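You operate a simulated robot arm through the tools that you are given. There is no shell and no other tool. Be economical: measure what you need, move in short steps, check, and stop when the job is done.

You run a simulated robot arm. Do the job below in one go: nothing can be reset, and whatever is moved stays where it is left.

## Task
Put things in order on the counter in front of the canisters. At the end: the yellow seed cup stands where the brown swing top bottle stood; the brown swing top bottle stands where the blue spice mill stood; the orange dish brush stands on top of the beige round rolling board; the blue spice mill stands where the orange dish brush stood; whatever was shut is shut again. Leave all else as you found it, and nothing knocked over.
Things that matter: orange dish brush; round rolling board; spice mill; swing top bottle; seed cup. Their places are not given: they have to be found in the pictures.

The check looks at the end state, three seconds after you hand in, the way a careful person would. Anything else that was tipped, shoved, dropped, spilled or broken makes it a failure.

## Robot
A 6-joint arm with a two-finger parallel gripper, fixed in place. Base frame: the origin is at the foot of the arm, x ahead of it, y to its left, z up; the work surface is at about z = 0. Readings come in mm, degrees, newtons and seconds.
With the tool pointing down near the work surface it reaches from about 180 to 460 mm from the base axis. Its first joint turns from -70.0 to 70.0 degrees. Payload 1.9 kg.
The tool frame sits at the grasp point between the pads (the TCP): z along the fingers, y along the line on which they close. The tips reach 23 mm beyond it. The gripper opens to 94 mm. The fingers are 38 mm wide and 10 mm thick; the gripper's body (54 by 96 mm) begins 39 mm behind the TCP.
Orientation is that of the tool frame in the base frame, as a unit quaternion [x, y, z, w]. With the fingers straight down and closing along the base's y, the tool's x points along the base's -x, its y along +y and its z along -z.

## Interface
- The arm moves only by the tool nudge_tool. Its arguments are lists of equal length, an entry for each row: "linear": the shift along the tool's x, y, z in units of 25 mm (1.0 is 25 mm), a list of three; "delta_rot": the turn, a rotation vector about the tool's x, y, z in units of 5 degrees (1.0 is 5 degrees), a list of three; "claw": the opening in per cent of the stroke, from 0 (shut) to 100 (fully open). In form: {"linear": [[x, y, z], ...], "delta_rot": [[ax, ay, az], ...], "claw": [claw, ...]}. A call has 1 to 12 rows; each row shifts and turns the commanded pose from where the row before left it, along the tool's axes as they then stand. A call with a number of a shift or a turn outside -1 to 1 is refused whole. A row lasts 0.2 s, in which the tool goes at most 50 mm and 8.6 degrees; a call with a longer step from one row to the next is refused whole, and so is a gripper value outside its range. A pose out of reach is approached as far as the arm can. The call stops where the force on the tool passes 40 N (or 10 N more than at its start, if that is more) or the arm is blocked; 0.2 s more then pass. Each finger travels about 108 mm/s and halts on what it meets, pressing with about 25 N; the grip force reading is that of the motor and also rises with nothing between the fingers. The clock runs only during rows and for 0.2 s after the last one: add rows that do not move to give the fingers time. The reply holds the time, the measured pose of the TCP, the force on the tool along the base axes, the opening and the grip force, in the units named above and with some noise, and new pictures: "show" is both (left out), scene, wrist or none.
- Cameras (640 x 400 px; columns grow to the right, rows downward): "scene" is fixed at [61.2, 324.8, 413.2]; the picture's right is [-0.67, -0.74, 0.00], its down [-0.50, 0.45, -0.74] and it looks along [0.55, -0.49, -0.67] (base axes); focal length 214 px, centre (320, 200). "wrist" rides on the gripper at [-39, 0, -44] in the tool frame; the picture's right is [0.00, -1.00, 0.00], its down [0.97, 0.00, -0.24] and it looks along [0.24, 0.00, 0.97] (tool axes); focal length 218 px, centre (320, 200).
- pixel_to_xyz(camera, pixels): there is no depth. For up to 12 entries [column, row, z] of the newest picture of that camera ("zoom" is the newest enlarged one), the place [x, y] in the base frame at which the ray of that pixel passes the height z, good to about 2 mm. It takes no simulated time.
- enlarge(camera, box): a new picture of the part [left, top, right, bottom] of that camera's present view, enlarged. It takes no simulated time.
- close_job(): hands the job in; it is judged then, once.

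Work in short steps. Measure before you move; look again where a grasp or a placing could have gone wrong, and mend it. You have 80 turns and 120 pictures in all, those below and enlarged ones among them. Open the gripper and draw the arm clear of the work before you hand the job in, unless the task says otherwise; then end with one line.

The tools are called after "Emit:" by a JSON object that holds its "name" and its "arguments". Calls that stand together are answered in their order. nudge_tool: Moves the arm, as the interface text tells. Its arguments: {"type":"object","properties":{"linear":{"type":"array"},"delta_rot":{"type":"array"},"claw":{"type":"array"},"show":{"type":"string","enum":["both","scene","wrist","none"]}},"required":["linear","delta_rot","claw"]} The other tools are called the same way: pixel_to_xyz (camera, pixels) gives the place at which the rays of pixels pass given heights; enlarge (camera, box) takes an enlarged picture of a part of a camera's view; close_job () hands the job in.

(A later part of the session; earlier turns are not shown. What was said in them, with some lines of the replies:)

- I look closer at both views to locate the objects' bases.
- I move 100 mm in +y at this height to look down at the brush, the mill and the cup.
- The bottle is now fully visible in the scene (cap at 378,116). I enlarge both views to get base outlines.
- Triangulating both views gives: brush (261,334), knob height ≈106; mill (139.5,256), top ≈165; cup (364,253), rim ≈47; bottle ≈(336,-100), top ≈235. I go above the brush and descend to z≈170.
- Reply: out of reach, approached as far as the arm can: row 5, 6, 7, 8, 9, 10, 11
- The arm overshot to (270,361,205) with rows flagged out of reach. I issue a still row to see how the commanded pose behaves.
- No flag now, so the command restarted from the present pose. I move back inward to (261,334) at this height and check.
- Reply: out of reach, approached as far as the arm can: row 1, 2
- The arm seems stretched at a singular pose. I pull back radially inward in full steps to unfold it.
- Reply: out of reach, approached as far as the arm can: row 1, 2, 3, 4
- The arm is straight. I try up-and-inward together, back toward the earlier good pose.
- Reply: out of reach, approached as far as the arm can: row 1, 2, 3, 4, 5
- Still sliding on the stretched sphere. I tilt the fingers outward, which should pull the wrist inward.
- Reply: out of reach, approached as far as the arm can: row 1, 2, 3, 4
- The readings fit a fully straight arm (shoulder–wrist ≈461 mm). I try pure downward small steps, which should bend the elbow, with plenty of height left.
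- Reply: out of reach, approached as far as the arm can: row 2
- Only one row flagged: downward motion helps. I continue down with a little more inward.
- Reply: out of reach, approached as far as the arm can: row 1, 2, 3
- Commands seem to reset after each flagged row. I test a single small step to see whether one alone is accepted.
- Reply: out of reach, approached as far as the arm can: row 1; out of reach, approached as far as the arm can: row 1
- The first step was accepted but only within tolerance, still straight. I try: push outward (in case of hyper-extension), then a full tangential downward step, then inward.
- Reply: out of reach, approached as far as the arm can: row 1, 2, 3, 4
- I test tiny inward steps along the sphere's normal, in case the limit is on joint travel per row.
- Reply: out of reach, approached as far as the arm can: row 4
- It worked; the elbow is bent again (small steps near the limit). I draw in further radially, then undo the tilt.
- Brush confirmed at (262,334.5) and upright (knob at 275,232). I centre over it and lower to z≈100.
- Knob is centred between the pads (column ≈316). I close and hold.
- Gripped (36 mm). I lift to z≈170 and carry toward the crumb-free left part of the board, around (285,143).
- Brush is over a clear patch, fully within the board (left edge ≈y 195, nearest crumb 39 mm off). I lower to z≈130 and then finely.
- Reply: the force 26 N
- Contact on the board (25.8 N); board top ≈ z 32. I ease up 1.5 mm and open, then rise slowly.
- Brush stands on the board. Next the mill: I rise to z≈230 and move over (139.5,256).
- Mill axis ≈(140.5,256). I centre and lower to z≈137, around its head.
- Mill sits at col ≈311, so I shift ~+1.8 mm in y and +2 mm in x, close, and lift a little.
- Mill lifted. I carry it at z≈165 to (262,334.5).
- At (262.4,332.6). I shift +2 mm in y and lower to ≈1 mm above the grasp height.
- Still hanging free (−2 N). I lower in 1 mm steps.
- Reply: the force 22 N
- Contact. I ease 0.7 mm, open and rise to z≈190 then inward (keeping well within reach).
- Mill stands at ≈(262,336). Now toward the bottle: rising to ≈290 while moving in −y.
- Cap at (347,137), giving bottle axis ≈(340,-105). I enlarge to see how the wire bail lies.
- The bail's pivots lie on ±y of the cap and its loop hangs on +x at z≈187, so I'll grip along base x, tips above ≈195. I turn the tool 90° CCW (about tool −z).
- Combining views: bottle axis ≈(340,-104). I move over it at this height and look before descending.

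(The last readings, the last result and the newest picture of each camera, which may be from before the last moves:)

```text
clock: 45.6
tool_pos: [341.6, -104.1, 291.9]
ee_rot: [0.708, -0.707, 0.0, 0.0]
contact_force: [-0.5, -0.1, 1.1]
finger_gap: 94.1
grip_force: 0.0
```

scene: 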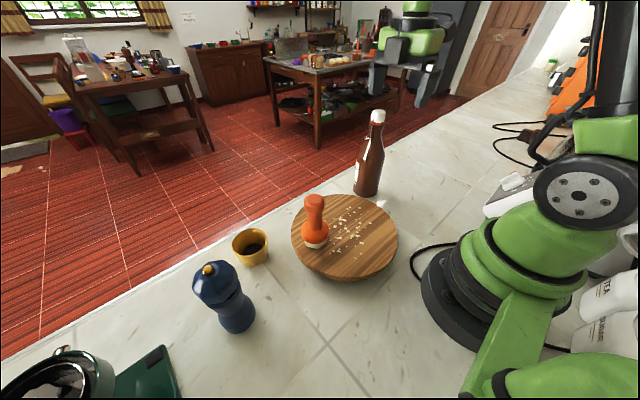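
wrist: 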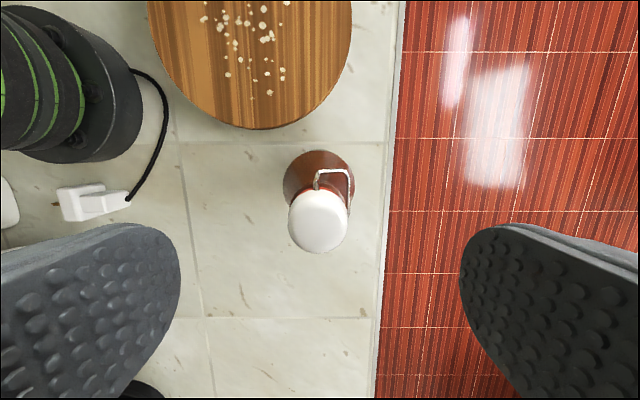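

Cap centred at column 318. I descend to z≈219.

Emit:
{"name": "nudge_tool", "arguments": {"linear": [[-0.05, 0, 0.73], [0, 0, 0.73], [0, 0, 0.73], [0, 0, 0.73], [0, 0, 0]], "delta_rot": [[0, 0, 0], [0, 0, 0], [0, 0, 0], [0, 0, 0], [0, 0, 0]], "claw": [100, 100, 100, 100, 100]}}

Emit:
{"name": "enlarge", "arguments": {"camera": "scene", "box": [320, 60, 440, 210]}}

```text
clock: 46.8
tool_pos: [339.4, -103.6, 216.8]
ee_rot: [-0.707, 0.708, 0.0, 0.0]
contact_force: [-0.5, -0.7, 0.1]
finger_gap: 94.0
grip_force: 0.0
```

scene: 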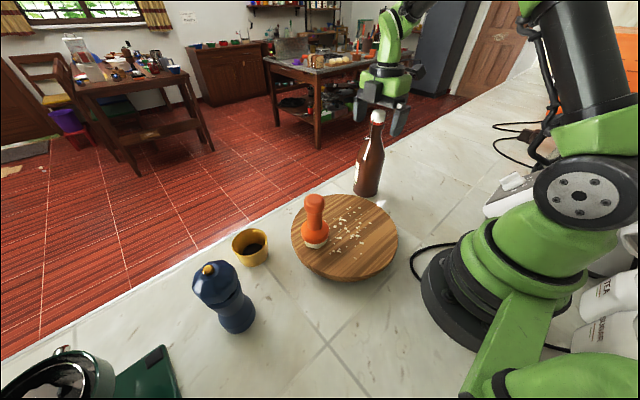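
wrist: 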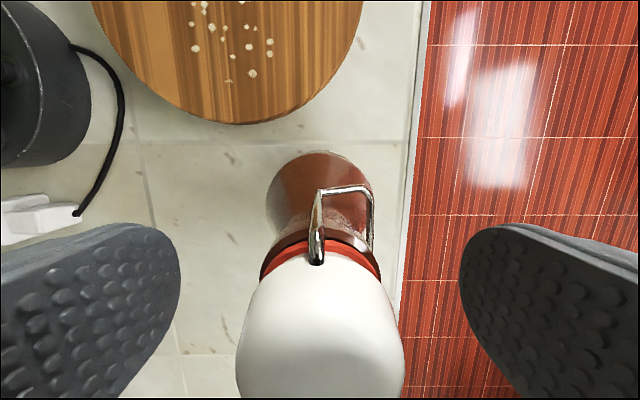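

```text
2.67 times, centred on (380, 135) of scene
```

zoom: 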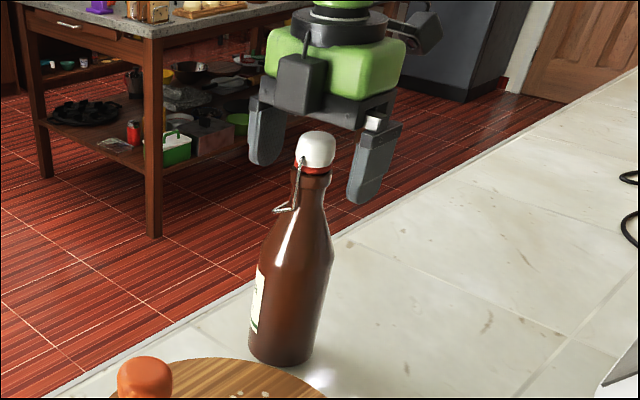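

Cap sits between the pads, bail loop just below the tips. I close stepwise.

Emit:
{"name": "nudge_tool", "arguments": {"linear": [[0, 0, 0], [0, 0, 0], [0, 0, 0], [0, 0, 0], [0, 0, 0], [0, 0, 0]], "delta_rot": [[0, 0, 0], [0, 0, 0], [0, 0, 0], [0, 0, 0], [0, 0, 0], [0, 0, 0]], "claw": [70, 50, 40, 0, 0, 0]}}

Emit:
{"name": "enlarge", "arguments": {"camera": "scene", "box": [320, 60, 440, 210]}}

```text
clock: 48.2
tool_pos: [340.2, -104.3, 217.4]
ee_rot: [0.707, -0.707, -0.001, 0.0]
contact_force: [-1.1, -0.2, 0.3]
finger_gap: 35.3
grip_force: 25.5
```

scene: 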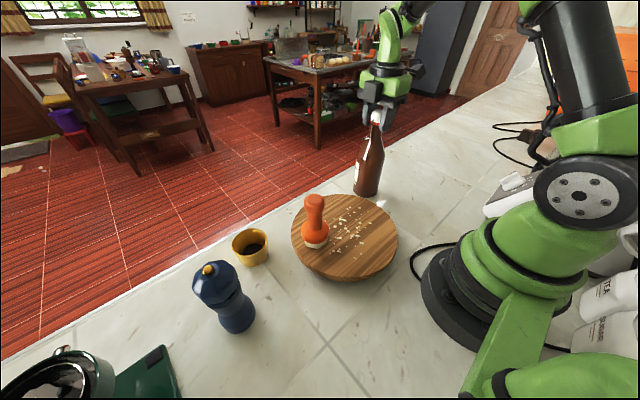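
wrist: 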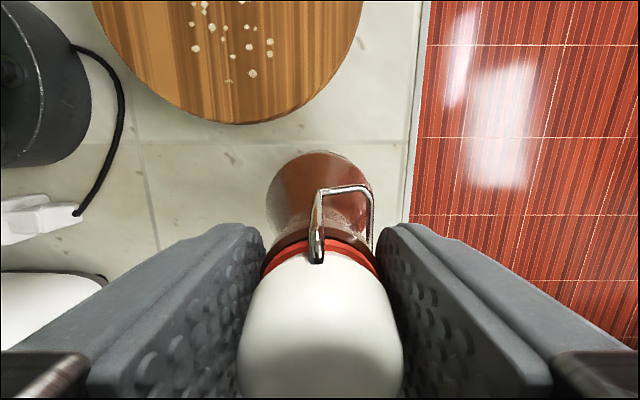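

```text
2.67 times, centred on (380, 135) of scene
```

zoom: 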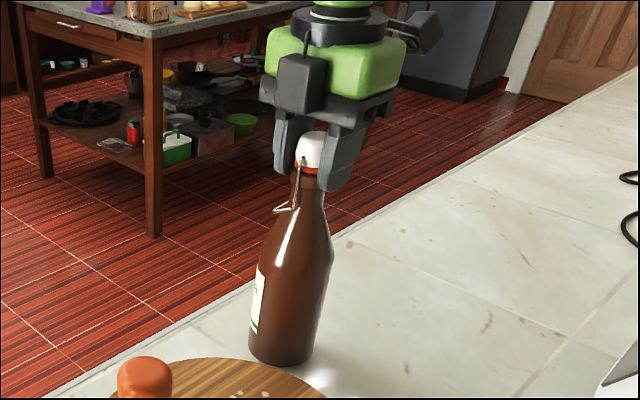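

Gripped at 35 mm. I lift 20 mm gently and check.

Emit:
{"name": "nudge_tool", "arguments": {"linear": [[0, 0, -0.2], [0, 0, -0.3], [0, 0, -0.3], [0, 0, 0]], "delta_rot": [[0, 0, 0], [0, 0, 0], [0, 0, 0], [0, 0, 0]], "claw": [0, 0, 0, 0]}}

```text
clock: 49.2
tool_pos: [340.3, -102.4, 238.7]
ee_rot: [0.708, -0.707, 0.0, 0.0]
contact_force: [-0.5, 0.3, -6.9]
finger_gap: 35.2
grip_force: 25.2
```

scene: 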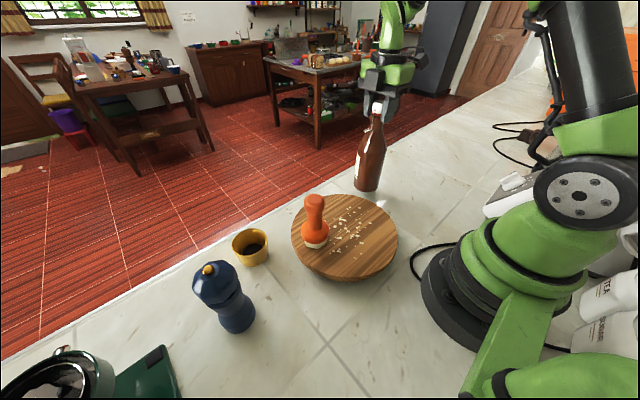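
wrist: 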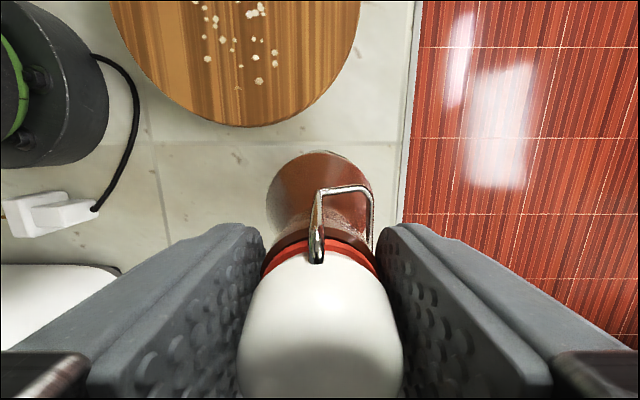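

Bottle hangs vertical (7 N). I lift 40 mm more and move toward (240,20), keeping near the base to clear the brush.

Emit:
{"name": "nudge_tool", "arguments": {"linear": [[0, 0, -0.4], [0, 0, -0.6], [0, 0, -0.6], [-0.4, 0.3, 0], [-0.6, 0.5, 0], [-0.65, 0.55, 0], [-0.65, 0.55, 0], [-0.65, 0.55, 0], [-0.65, 0.55, 0], [-0.65, 0.55, 0], [-0.65, 0.45, 0], [0, 0, 0]], "delta_rot": [[0, 0, 0], [0, 0, 0], [0, 0, 0], [0, 0, 0], [0, 0, 0], [0, 0, 0], [0, 0, 0], [0, 0, 0], [0, 0, 0], [0, 0, 0], [0, 0, 0], [0, 0, 0]], "claw": [0, 0, 0, 0, 0, 0, 0, 0, 0, 0, 0, 0], "show": "scene"}}

```text
clock: 51.8
tool_pos: [238.5, 18.5, 279.2]
ee_rot: [-0.707, 0.708, 0.0, 0.0]
contact_force: [0.0, -1.1, -7.4]
finger_gap: 35.5
grip_force: 24.7
```

scene: 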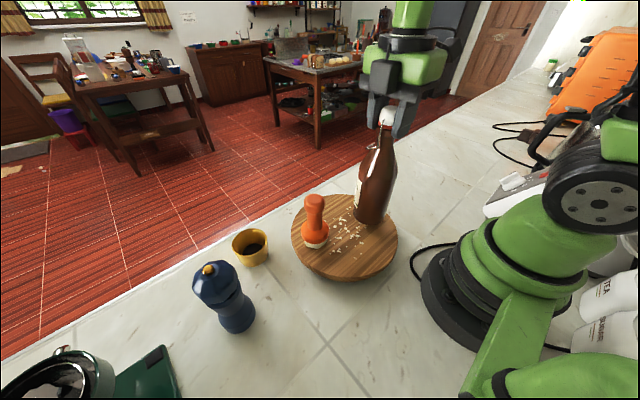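

Good. Next leg to (185,140), then onward to (140.5,256).

Emit:
{"name": "nudge_tool", "arguments": {"linear": [[-0.4, 0.17, 0], [-0.64, 0.28, 0], [-0.64, 0.28, 0], [-0.64, 0.28, 0], [-0.64, 0.28, 0], [-0.64, 0.28, 0], [-0.64, 0.28, 0], [-0.62, 0.28, 0], [0, 0, 0]], "delta_rot": [[0, 0, 0], [0, 0, 0], [0, 0, 0], [0, 0, 0], [0, 0, 0], [0, 0, 0], [0, 0, 0], [0, 0, 0], [0, 0, 0]], "claw": [0, 0, 0, 0, 0, 0, 0, 0, 0], "show": "scene"}}

```text
clock: 53.8
tool_pos: [186.5, 140.9, 279.4]
ee_rot: [-0.707, 0.707, 0.0, 0.0]
contact_force: [0.7, 0.2, -7.7]
finger_gap: 35.2
grip_force: 25.2
```

scene: 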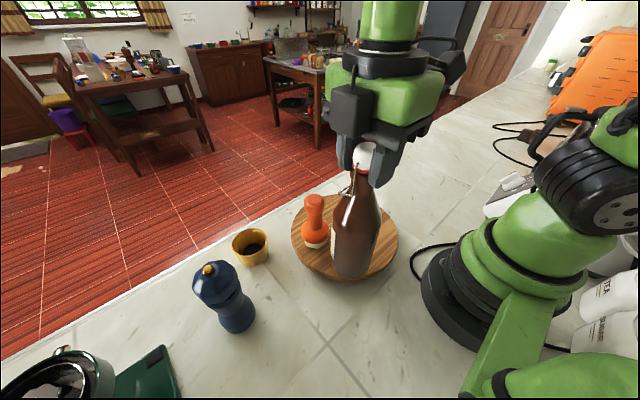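

Continuing to (140.5,256).

Emit:
{"name": "nudge_tool", "arguments": {"linear": [[-0.4, 0.16, 0], [-0.6, 0.24, 0], [-0.6, 0.24, 0], [-0.6, 0.24, 0], [-0.6, 0.24, 0], [-0.6, 0.24, 0], [-0.6, 0.24, 0], [-0.6, 0.24, 0], [0, 0, 0]], "delta_rot": [[0, 0, 0], [0, 0, 0], [0, 0, 0], [0, 0, 0], [0, 0, 0], [0, 0, 0], [0, 0, 0], [0, 0, 0], [0, 0, 0]], "claw": [0, 0, 0, 0, 0, 0, 0, 0, 0]}}

```text
clock: 55.8
tool_pos: [140.1, 256.2, 280.8]
ee_rot: [0.707, -0.707, 0.0, 0.0]
contact_force: [-0.1, 0.2, -7.1]
finger_gap: 35.3
grip_force: 25.3
```

scene: 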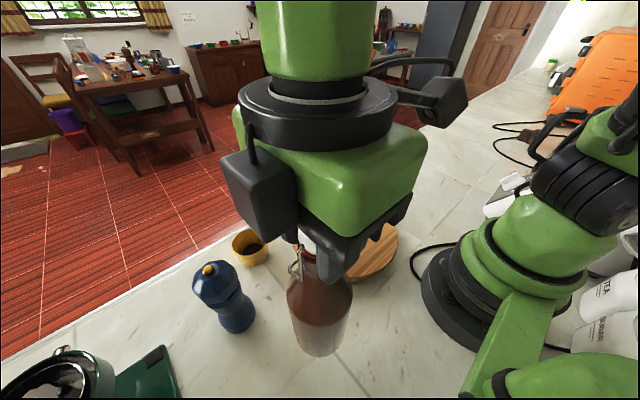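
wrist: 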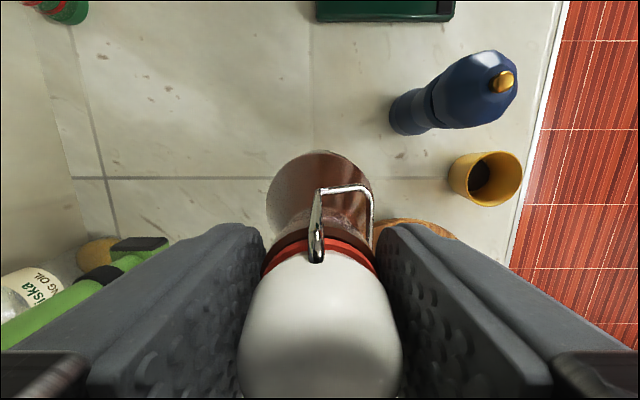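

On target. I lower 60 mm to just above contact (TCP ≈220).

Emit:
{"name": "nudge_tool", "arguments": {"linear": [[0, 0, 0.6], [0, 0, 0.6], [0, 0, 0.6], [0, 0, 0.4], [0, 0, 0.16], [0, 0, 0]], "delta_rot": [[0, 0, 0], [0, 0, 0], [0, 0, 0], [0, 0, 0], [0, 0, 0], [0, 0, 0]], "claw": [0, 0, 0, 0, 0, 0], "show": "none"}}

Emit:
{"name": "nudge_tool", "arguments": {"linear": [[0, 0, 0.04], [0, 0, 0]], "delta_rot": [[0, 0, 0], [0, 0, 0]], "claw": [0, 0], "show": "none"}}

```text
clock: 57.2
tool_pos: [141.1, 254.5, 218.6]
ee_rot: [0.707, -0.707, 0.0, 0.0]
contact_force: [-1.0, 0.5, -7.4]
finger_gap: 35.1
grip_force: 25.1
```

```text
clock: 57.8
tool_pos: [140.0, 254.3, 218.5]
ee_rot: [0.707, -0.707, 0.001, 0.0]
contact_force: [0.3, 0.0, -7.0]
finger_gap: 35.1
grip_force: 24.8
```

Still hanging at −7 N; I keep lowering in 1 mm steps.

Emit:
{"name": "nudge_tool", "arguments": {"linear": [[-0.04, 0, 0.04], [0, 0, 0]], "delta_rot": [[0, 0, 0], [0, 0, 0]], "claw": [0, 0], "show": "none"}}

Emit:
{"name": "nudge_tool", "arguments": {"linear": [[0, 0, 0.03], [0, 0, 0]], "delta_rot": [[0, 0, 0], [0, 0, 0]], "claw": [0, 0], "show": "none"}}

```text
clock: 58.4
tool_pos: [139.9, 255.2, 218.4]
ee_rot: [-0.707, 0.707, 0.001, 0.001]
contact_force: [-1.4, -3.7, 18.7]
finger_gap: 35.3
grip_force: 24.9
```

```text
clock: 59.0
tool_pos: [141.7, 256.6, 216.9]
ee_rot: [0.708, -0.706, -0.001, -0.001]
contact_force: [-0.1, -2.9, 18.8]
finger_gap: 35.2
grip_force: 25.3
```

Standing on the counter (18.8 N). I ease 1 mm, open gradually, and rise straight up 70 mm.

Emit:
{"name": "nudge_tool", "arguments": {"linear": [[0, 0, -0.04], [0, 0, 0], [0, 0, 0], [0, 0, 0], [0, 0, 0], [0, 0, 0], [0, 0, -0.5], [0, 0, -0.8], [0, 0, -0.8], [0, 0, -0.8], [0, 0, 0]], "delta_rot": [[0, 0, 0], [0, 0, 0], [0, 0, 0], [0, 0, 0], [0, 0, 0], [0, 0, 0], [0, 0, 0], [0, 0, 0], [0, 0, 0], [0, 0, 0], [0, 0, 0]], "claw": [0, 0, 50, 75, 100, 100, 100, 100, 100, 100, 100]}}

```text
clock: 61.4
tool_pos: [142.5, 255.5, 290.3]
ee_rot: [0.708, -0.706, 0.001, 0.0]
contact_force: [-0.1, -0.4, -0.2]
finger_gap: 93.7
grip_force: 0.1
```

scene: 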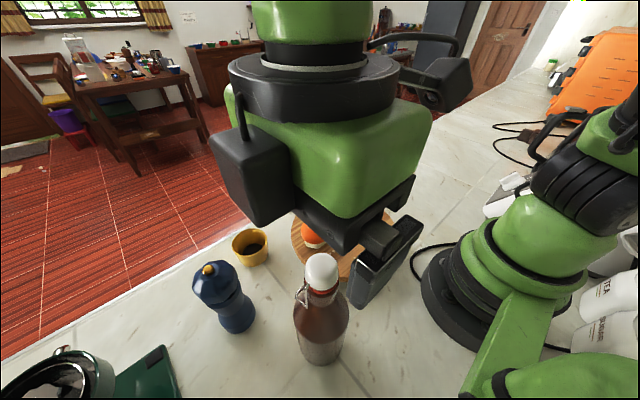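
wrist: 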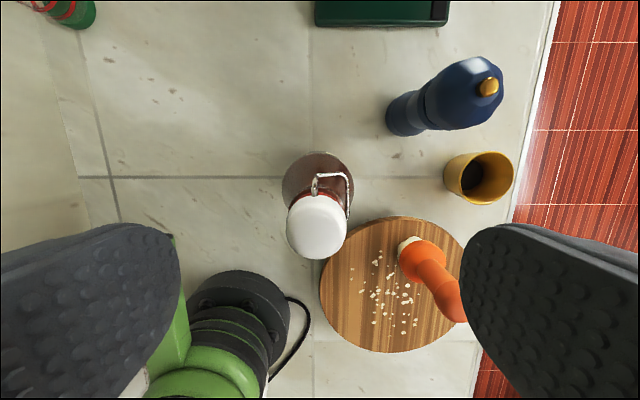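

Bottle stands at the mill's old place. Now the cup: I move at this height to (310,235) and descend to z≈190 for a look.

Emit:
{"name": "nudge_tool", "arguments": {"linear": [[0.115, -0.957, 0], [0.115, -0.957, 0], [0.115, -0.957, 0], [0.115, -0.957, 0], [0.115, -0.957, 0], [0.115, -0.957, 0], [0.115, -0.957, 0], [0, 0, 1], [0, 0, 1], [0, 0, 1], [0, 0, 1], [0, 0, 0]], "delta_rot": [[0, 0, 0], [0, 0, 0], [0, 0, 0], [0, 0, 0], [0, 0, 0], [0, 0, 0], [0, 0, 0], [0, 0, 0], [0, 0, 0], [0, 0, 0], [0, 0, 0], [0, 0, 0]], "claw": [100, 100, 100, 100, 100, 100, 100, 100, 100, 100, 100, 100]}}

```text
clock: 64.0
tool_pos: [307.1, 234.7, 188.6]
ee_rot: [0.707, -0.707, 0.0, 0.0]
contact_force: [0.5, 0.4, -0.6]
finger_gap: 94.0
grip_force: 0.0
```

scene: 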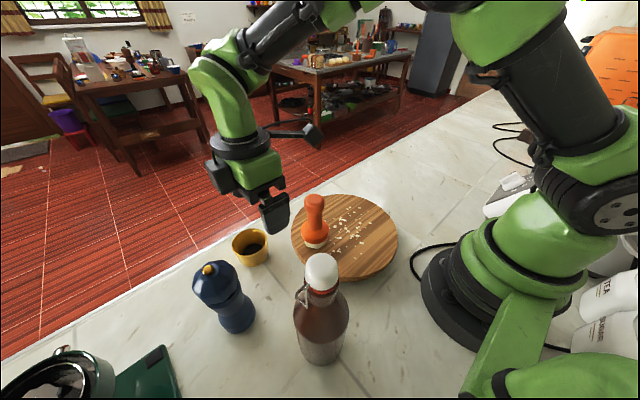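
wrist: 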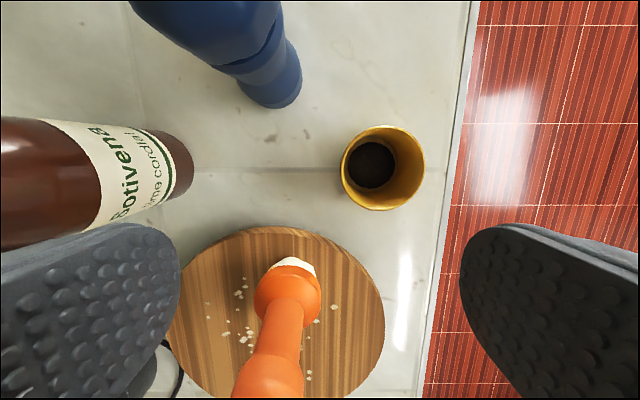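

Cup re-measured at ≈(360.5,255), rim dia ≈71. I descend to z≈120, then move over it.

Emit:
{"name": "nudge_tool", "arguments": {"linear": [[0, 0, 0.9], [0, 0, 0.9], [0, 0, 0.9], [-0.2, -0.54, 0], [-0.2, -0.54, 0], [-0.2, -0.53, 0], [-0.21, -0.53, 0], [0, 0, 0]], "delta_rot": [[0, 0, 0], [0, 0, 0], [0, 0, 0], [0, 0, 0], [0, 0, 0], [0, 0, 0], [0, 0, 0], [0, 0, 0]], "claw": [100, 100, 100, 100, 100, 100, 100, 100]}}

```text
clock: 65.8
tool_pos: [361.7, 253.8, 123.1]
ee_rot: [0.708, -0.706, 0.0, 0.0]
contact_force: [0.8, 0.9, -0.7]
finger_gap: 94.0
grip_force: 0.0
```

scene: 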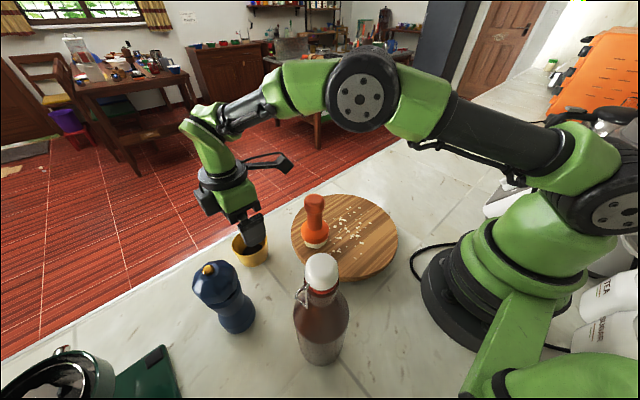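
wrist: 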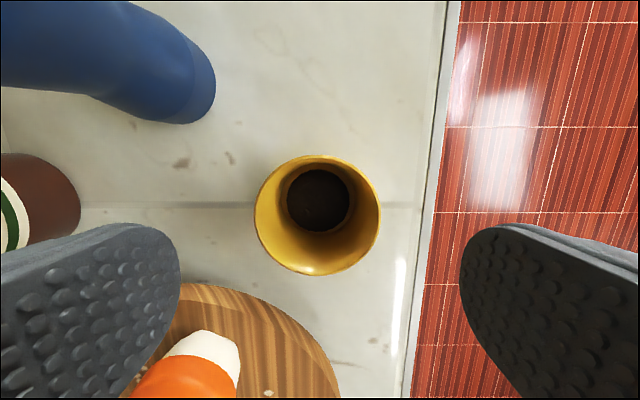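

Centred on the cup (rim centre 318,215). I lower to z≈33 in small steps.

Emit:
{"name": "nudge_tool", "arguments": {"linear": [[0, 0.04, 0.6], [0, 0, 0.6], [0, 0, 0.6], [0, 0, 0.6], [0, 0, 0.6], [0, 0, 0.6], [0, 0, 0]], "delta_rot": [[0, 0, 0], [0, 0, 0], [0, 0, 0], [0, 0, 0], [0, 0, 0], [0, 0, 0], [0, 0, 0]], "claw": [100, 100, 100, 100, 100, 100, 100]}}

```text
clock: 67.4
tool_pos: [359.8, 256.1, 33.5]
ee_rot: [0.707, -0.707, 0.0, 0.0]
contact_force: [-1.1, -0.6, -0.1]
finger_gap: 93.8
grip_force: 0.0
```

scene: 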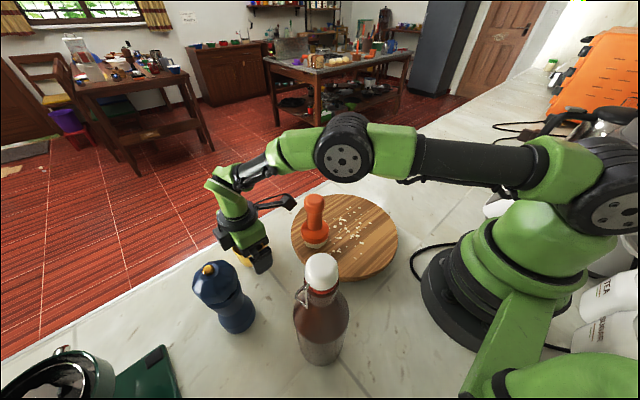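
wrist: 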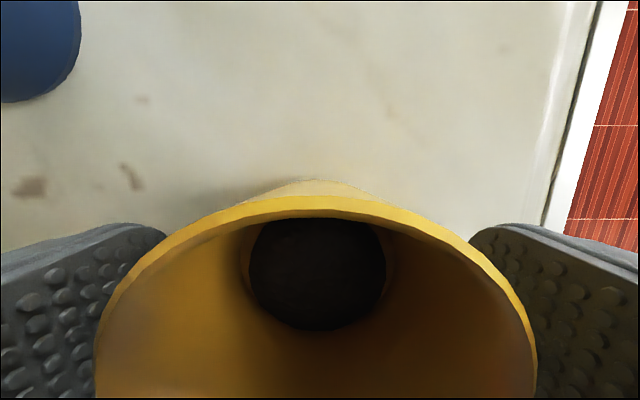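

The cup sits between the pads. I close, hold, and lift slightly.

Emit:
{"name": "nudge_tool", "arguments": {"linear": [[0, 0, 0], [0, 0, 0], [0, 0, 0], [0, 0, -0.2], [0, 0, -0.3], [0, 0, 0]], "delta_rot": [[0, 0, 0], [0, 0, 0], [0, 0, 0], [0, 0, 0], [0, 0, 0], [0, 0, 0]], "claw": [80, 50, 50, 50, 50, 50]}}

```text
clock: 68.8
tool_pos: [361.2, 255.6, 44.9]
ee_rot: [-0.707, 0.707, 0.0, 0.0]
contact_force: [0.4, -0.5, -1.7]
finger_gap: 69.1
grip_force: 25.2
```

scene: 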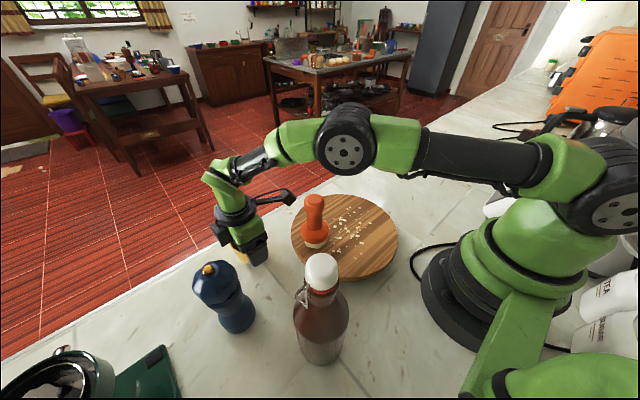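
wrist: 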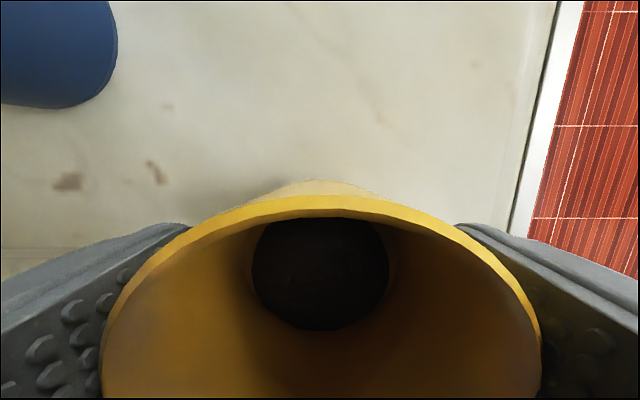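

Cup held. I rise to z≈190 while drawing inward to (335,237), so it clears the brush (top ≈150).

Emit:
{"name": "nudge_tool", "arguments": {"linear": [[0.05, 0.05, -0.4], [0.09, 0.13, -0.6], [0.09, 0.13, -0.65], [0.09, 0.13, -0.65], [0.09, 0.13, -0.65], [0.09, 0.13, -0.65], [0.09, 0.13, -0.65], [0.09, 0.13, -0.65], [0.05, 0.08, -0.65], [0, 0, -0.25], [0, 0, 0]], "delta_rot": [[0, 0, 0], [0, 0, 0], [0, 0, 0], [0, 0, 0], [0, 0, 0], [0, 0, 0], [0, 0, 0], [0, 0, 0], [0, 0, 0], [0, 0, 0], [0, 0, 0]], "claw": [50, 50, 50, 50, 50, 50, 50, 50, 50, 50, 50], "show": "scene"}}

```text
clock: 71.2
tool_pos: [334.5, 238.6, 191.3]
ee_rot: [0.707, -0.707, 0.0, 0.0]
contact_force: [-0.2, -0.1, -0.7]
finger_gap: 69.1
grip_force: 24.8
```

scene: 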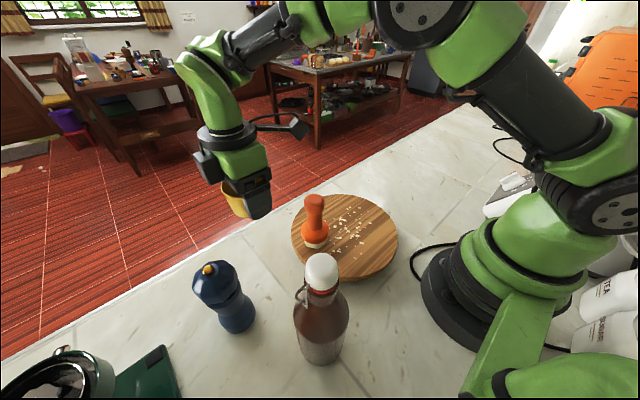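

Now the travel in −y toward (340,-103), passing above/outside the brush.

Emit:
{"name": "nudge_tool", "arguments": {"linear": [[0.4, -0.05, 0], [0.7, -0.05, 0], [0.75, -0.05, 0], [0.75, -0.05, 0], [0.75, -0.02, 0], [0.75, 0, 0], [0.75, 0, 0], [0.75, 0, 0], [0.75, 0, 0], [0.75, 0, 0], [0.75, 0, 0], [0.75, 0, 0]], "delta_rot": [[0, 0, 0], [0, 0, 0], [0, 0, 0], [0, 0, 0], [0, 0, 0], [0, 0, 0], [0, 0, 0], [0, 0, 0], [0, 0, 0], [0, 0, 0], [0, 0, 0], [0, 0, 0]], "claw": [50, 50, 50, 50, 50, 50, 50, 50, 50, 50, 50, 50], "show": "none"}}

Emit:
{"name": "nudge_tool", "arguments": {"linear": [[0.75, 0, 0], [0.75, 0, 0], [0.75, 0, 0], [0.75, 0, 0], [0.75, 0, 0], [0.75, 0, 0], [0.5, 0, 0], [0.1, 0, 0], [0, 0, 0]], "delta_rot": [[0, 0, 0], [0, 0, 0], [0, 0, 0], [0, 0, 0], [0, 0, 0], [0, 0, 0], [0, 0, 0], [0, 0, 0], [0, 0, 0]], "claw": [50, 50, 50, 50, 50, 50, 50, 50, 50]}}

```text
clock: 73.8
tool_pos: [340.6, 21.1, 189.0]
ee_rot: [-0.707, 0.707, 0.0, -0.001]
contact_force: [0.0, 0.4, -0.6]
finger_gap: 69.2
grip_force: 25.0
```

```text
clock: 75.8
tool_pos: [338.7, -105.7, 190.0]
ee_rot: [0.708, -0.707, -0.001, 0.0]
contact_force: [-1.0, -0.3, -0.9]
finger_gap: 68.8
grip_force: 24.5
```

scene: 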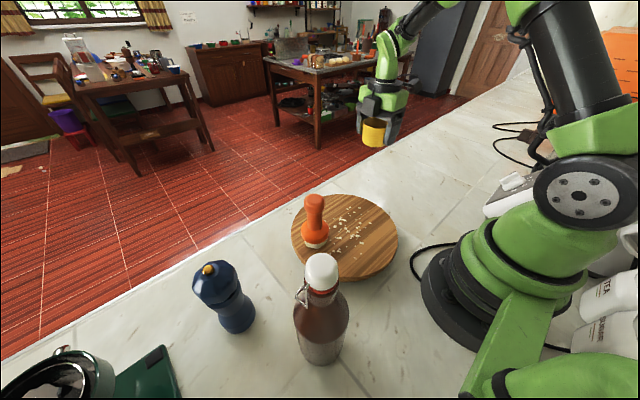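
wrist: 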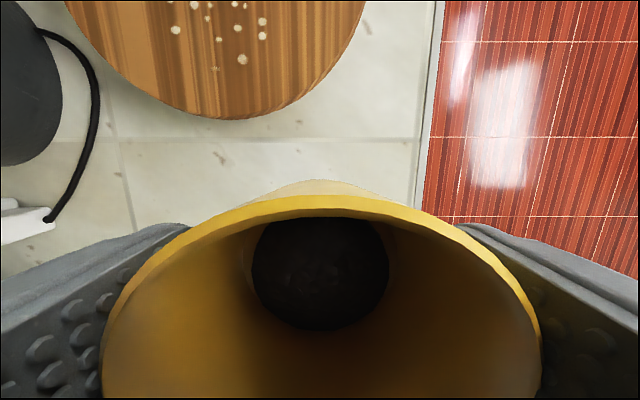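

Above the bottle's old place. I correct ~2 mm and descend to z≈37.

Emit:
{"name": "nudge_tool", "arguments": {"linear": [[-0.1, -0.06, 0.5], [0, 0, 0.8], [0, 0, 0.8], [0, 0, 0.8], [0, 0, 0.8], [0, 0, 0.8], [0, 0, 0.8], [0, 0, 0.6], [0, 0, 0.2], [0, 0, 0]], "delta_rot": [[0, 0, 0], [0, 0, 0], [0, 0, 0], [0, 0, 0], [0, 0, 0], [0, 0, 0], [0, 0, 0], [0, 0, 0], [0, 0, 0], [0, 0, 0]], "claw": [50, 50, 50, 50, 50, 50, 50, 50, 50, 50], "show": "scene"}}

Emit:
{"name": "nudge_tool", "arguments": {"linear": [[0, 0, 0.06], [0, 0, 0]], "delta_rot": [[0, 0, 0], [0, 0, 0]], "claw": [50, 50], "show": "none"}}

```text
clock: 78.0
tool_pos: [340.9, -103.2, 37.6]
ee_rot: [0.707, -0.707, 0.0, 0.0]
contact_force: [0.8, -0.2, -0.6]
finger_gap: 69.0
grip_force: 24.8
```

scene: 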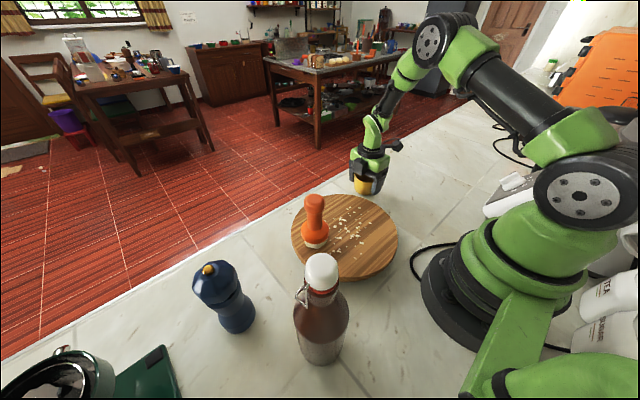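

```text
clock: 78.6
tool_pos: [342.1, -102.7, 35.6]
ee_rot: [-0.706, 0.708, 0.0, -0.001]
contact_force: [-0.6, -0.8, -1.4]
finger_gap: 69.1
grip_force: 25.3
```

Not touching yet; I go down by 1 mm steps.

Emit:
{"name": "nudge_tool", "arguments": {"linear": [[0, 0, 0.04], [0, 0, 0]], "delta_rot": [[0, 0, 0], [0, 0, 0]], "claw": [50, 50], "show": "none"}}

Emit:
{"name": "nudge_tool", "arguments": {"linear": [[0, 0, 0.04], [0, 0, 0]], "delta_rot": [[0, 0, 0], [0, 0, 0]], "claw": [50, 50], "show": "none"}}

```text
clock: 79.2
tool_pos: [341.2, -102.5, 35.7]
ee_rot: [0.708, -0.707, -0.001, 0.0]
contact_force: [-0.3, 0.2, -1.1]
finger_gap: 68.7
grip_force: 25.4
```

```text
clock: 79.8
tool_pos: [341.1, -102.3, 34.5]
ee_rot: [-0.707, 0.707, 0.0, 0.0]
contact_force: [0.6, 0.1, -0.8]
finger_gap: 68.6
grip_force: 25.3
```

One more small step.

Emit:
{"name": "nudge_tool", "arguments": {"linear": [[0, 0, 0.04], [0, 0, 0]], "delta_rot": [[0, 0, 0], [0, 0, 0]], "claw": [50, 50], "show": "none"}}

```text
clock: 80.4
tool_pos: [341.3, -102.7, 33.5]
ee_rot: [-0.707, 0.707, 0.0, 0.0]
contact_force: [-1.8, 2.0, 5.9]
finger_gap: 69.1
grip_force: 25.3
```

Contact (5.9 N). I open and rise straight up to z≈130.

Emit:
{"name": "nudge_tool", "arguments": {"linear": [[0, 0, 0], [0, 0, 0], [0, 0, 0], [0, 0, 0], [0, 0, -0.4], [0, 0, -0.8], [0, 0, -0.9], [0, 0, -0.9], [0, 0, -0.9], [0, 0, 0]], "delta_rot": [[0, 0, 0], [0, 0, 0], [0, 0, 0], [0, 0, 0], [0, 0, 0], [0, 0, 0], [0, 0, 0], [0, 0, 0], [0, 0, 0], [0, 0, 0]], "claw": [80, 100, 100, 100, 100, 100, 100, 100, 100, 100]}}

Emit:
{"name": "enlarge", "arguments": {"camera": "scene", "box": [180, 120, 420, 380]}}

```text
clock: 82.6
tool_pos: [343.6, -103.4, 131.3]
ee_rot: [0.707, -0.707, 0.0, 0.0]
contact_force: [-0.3, 0.1, -0.5]
finger_gap: 94.2
grip_force: 0.3
```

scene: 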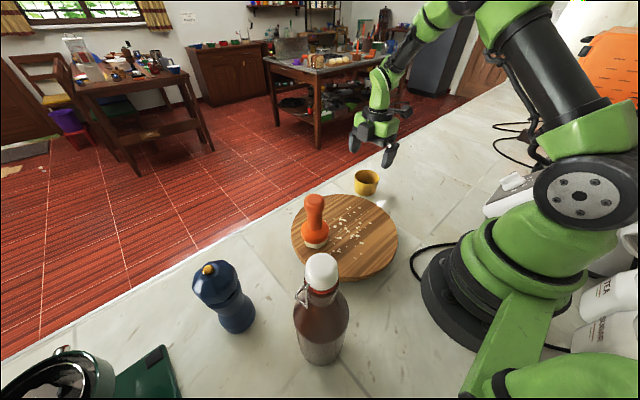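
wrist: 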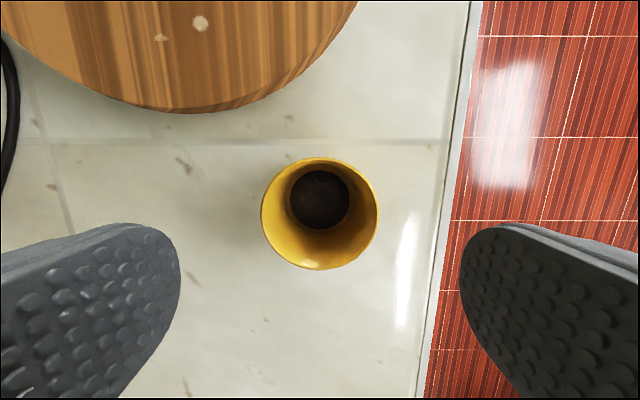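

```text
1.54 times, centred on (300, 250) of scene
```

zoom: 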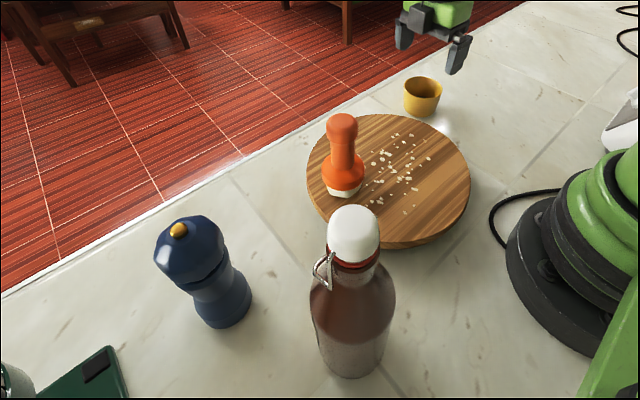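

All four objects stand in their new places. I raise the arm clear and take a last look.

Emit:
{"name": "nudge_tool", "arguments": {"linear": [[0, 0, -1], [0, 0, -1], [0, 0, -1], [0, 0, -1], [0, 0.8, -1], [0, 0.8, -0.5], [0, 0, 0]], "delta_rot": [[0, 0, 0], [0, 0, 0], [0, 0, 0], [0, 0, 0], [0, 0, 0], [0, 0, 0], [0, 0, 0]], "claw": [100, 100, 100, 100, 100, 100, 100]}}

```text
clock: 84.2
tool_pos: [303.6, -103.5, 268.6]
ee_rot: [0.708, -0.706, -0.001, 0.0]
contact_force: [-0.1, 0.6, -0.3]
finger_gap: 93.7
grip_force: 0.1
```

scene: 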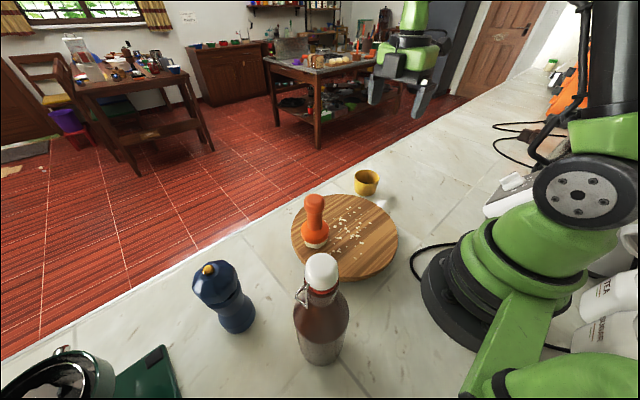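
wrist: 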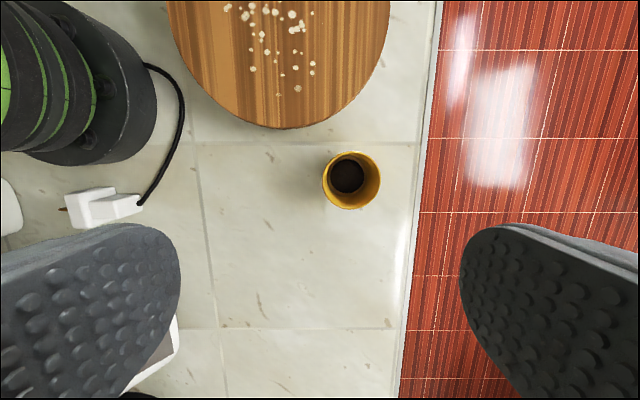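

Everything stands upright, the gripper is open and the arm is clear, so I hand in.

Emit:
{"name": "close_job", "arguments": {}}

```text
The job is handed in.
```

The job is handed in: in the last pictures the seed cup, bottle and spice mill stand on their new spots, the brush stands on the board, the bottle's swing top is still shut, and nothing looks knocked over.
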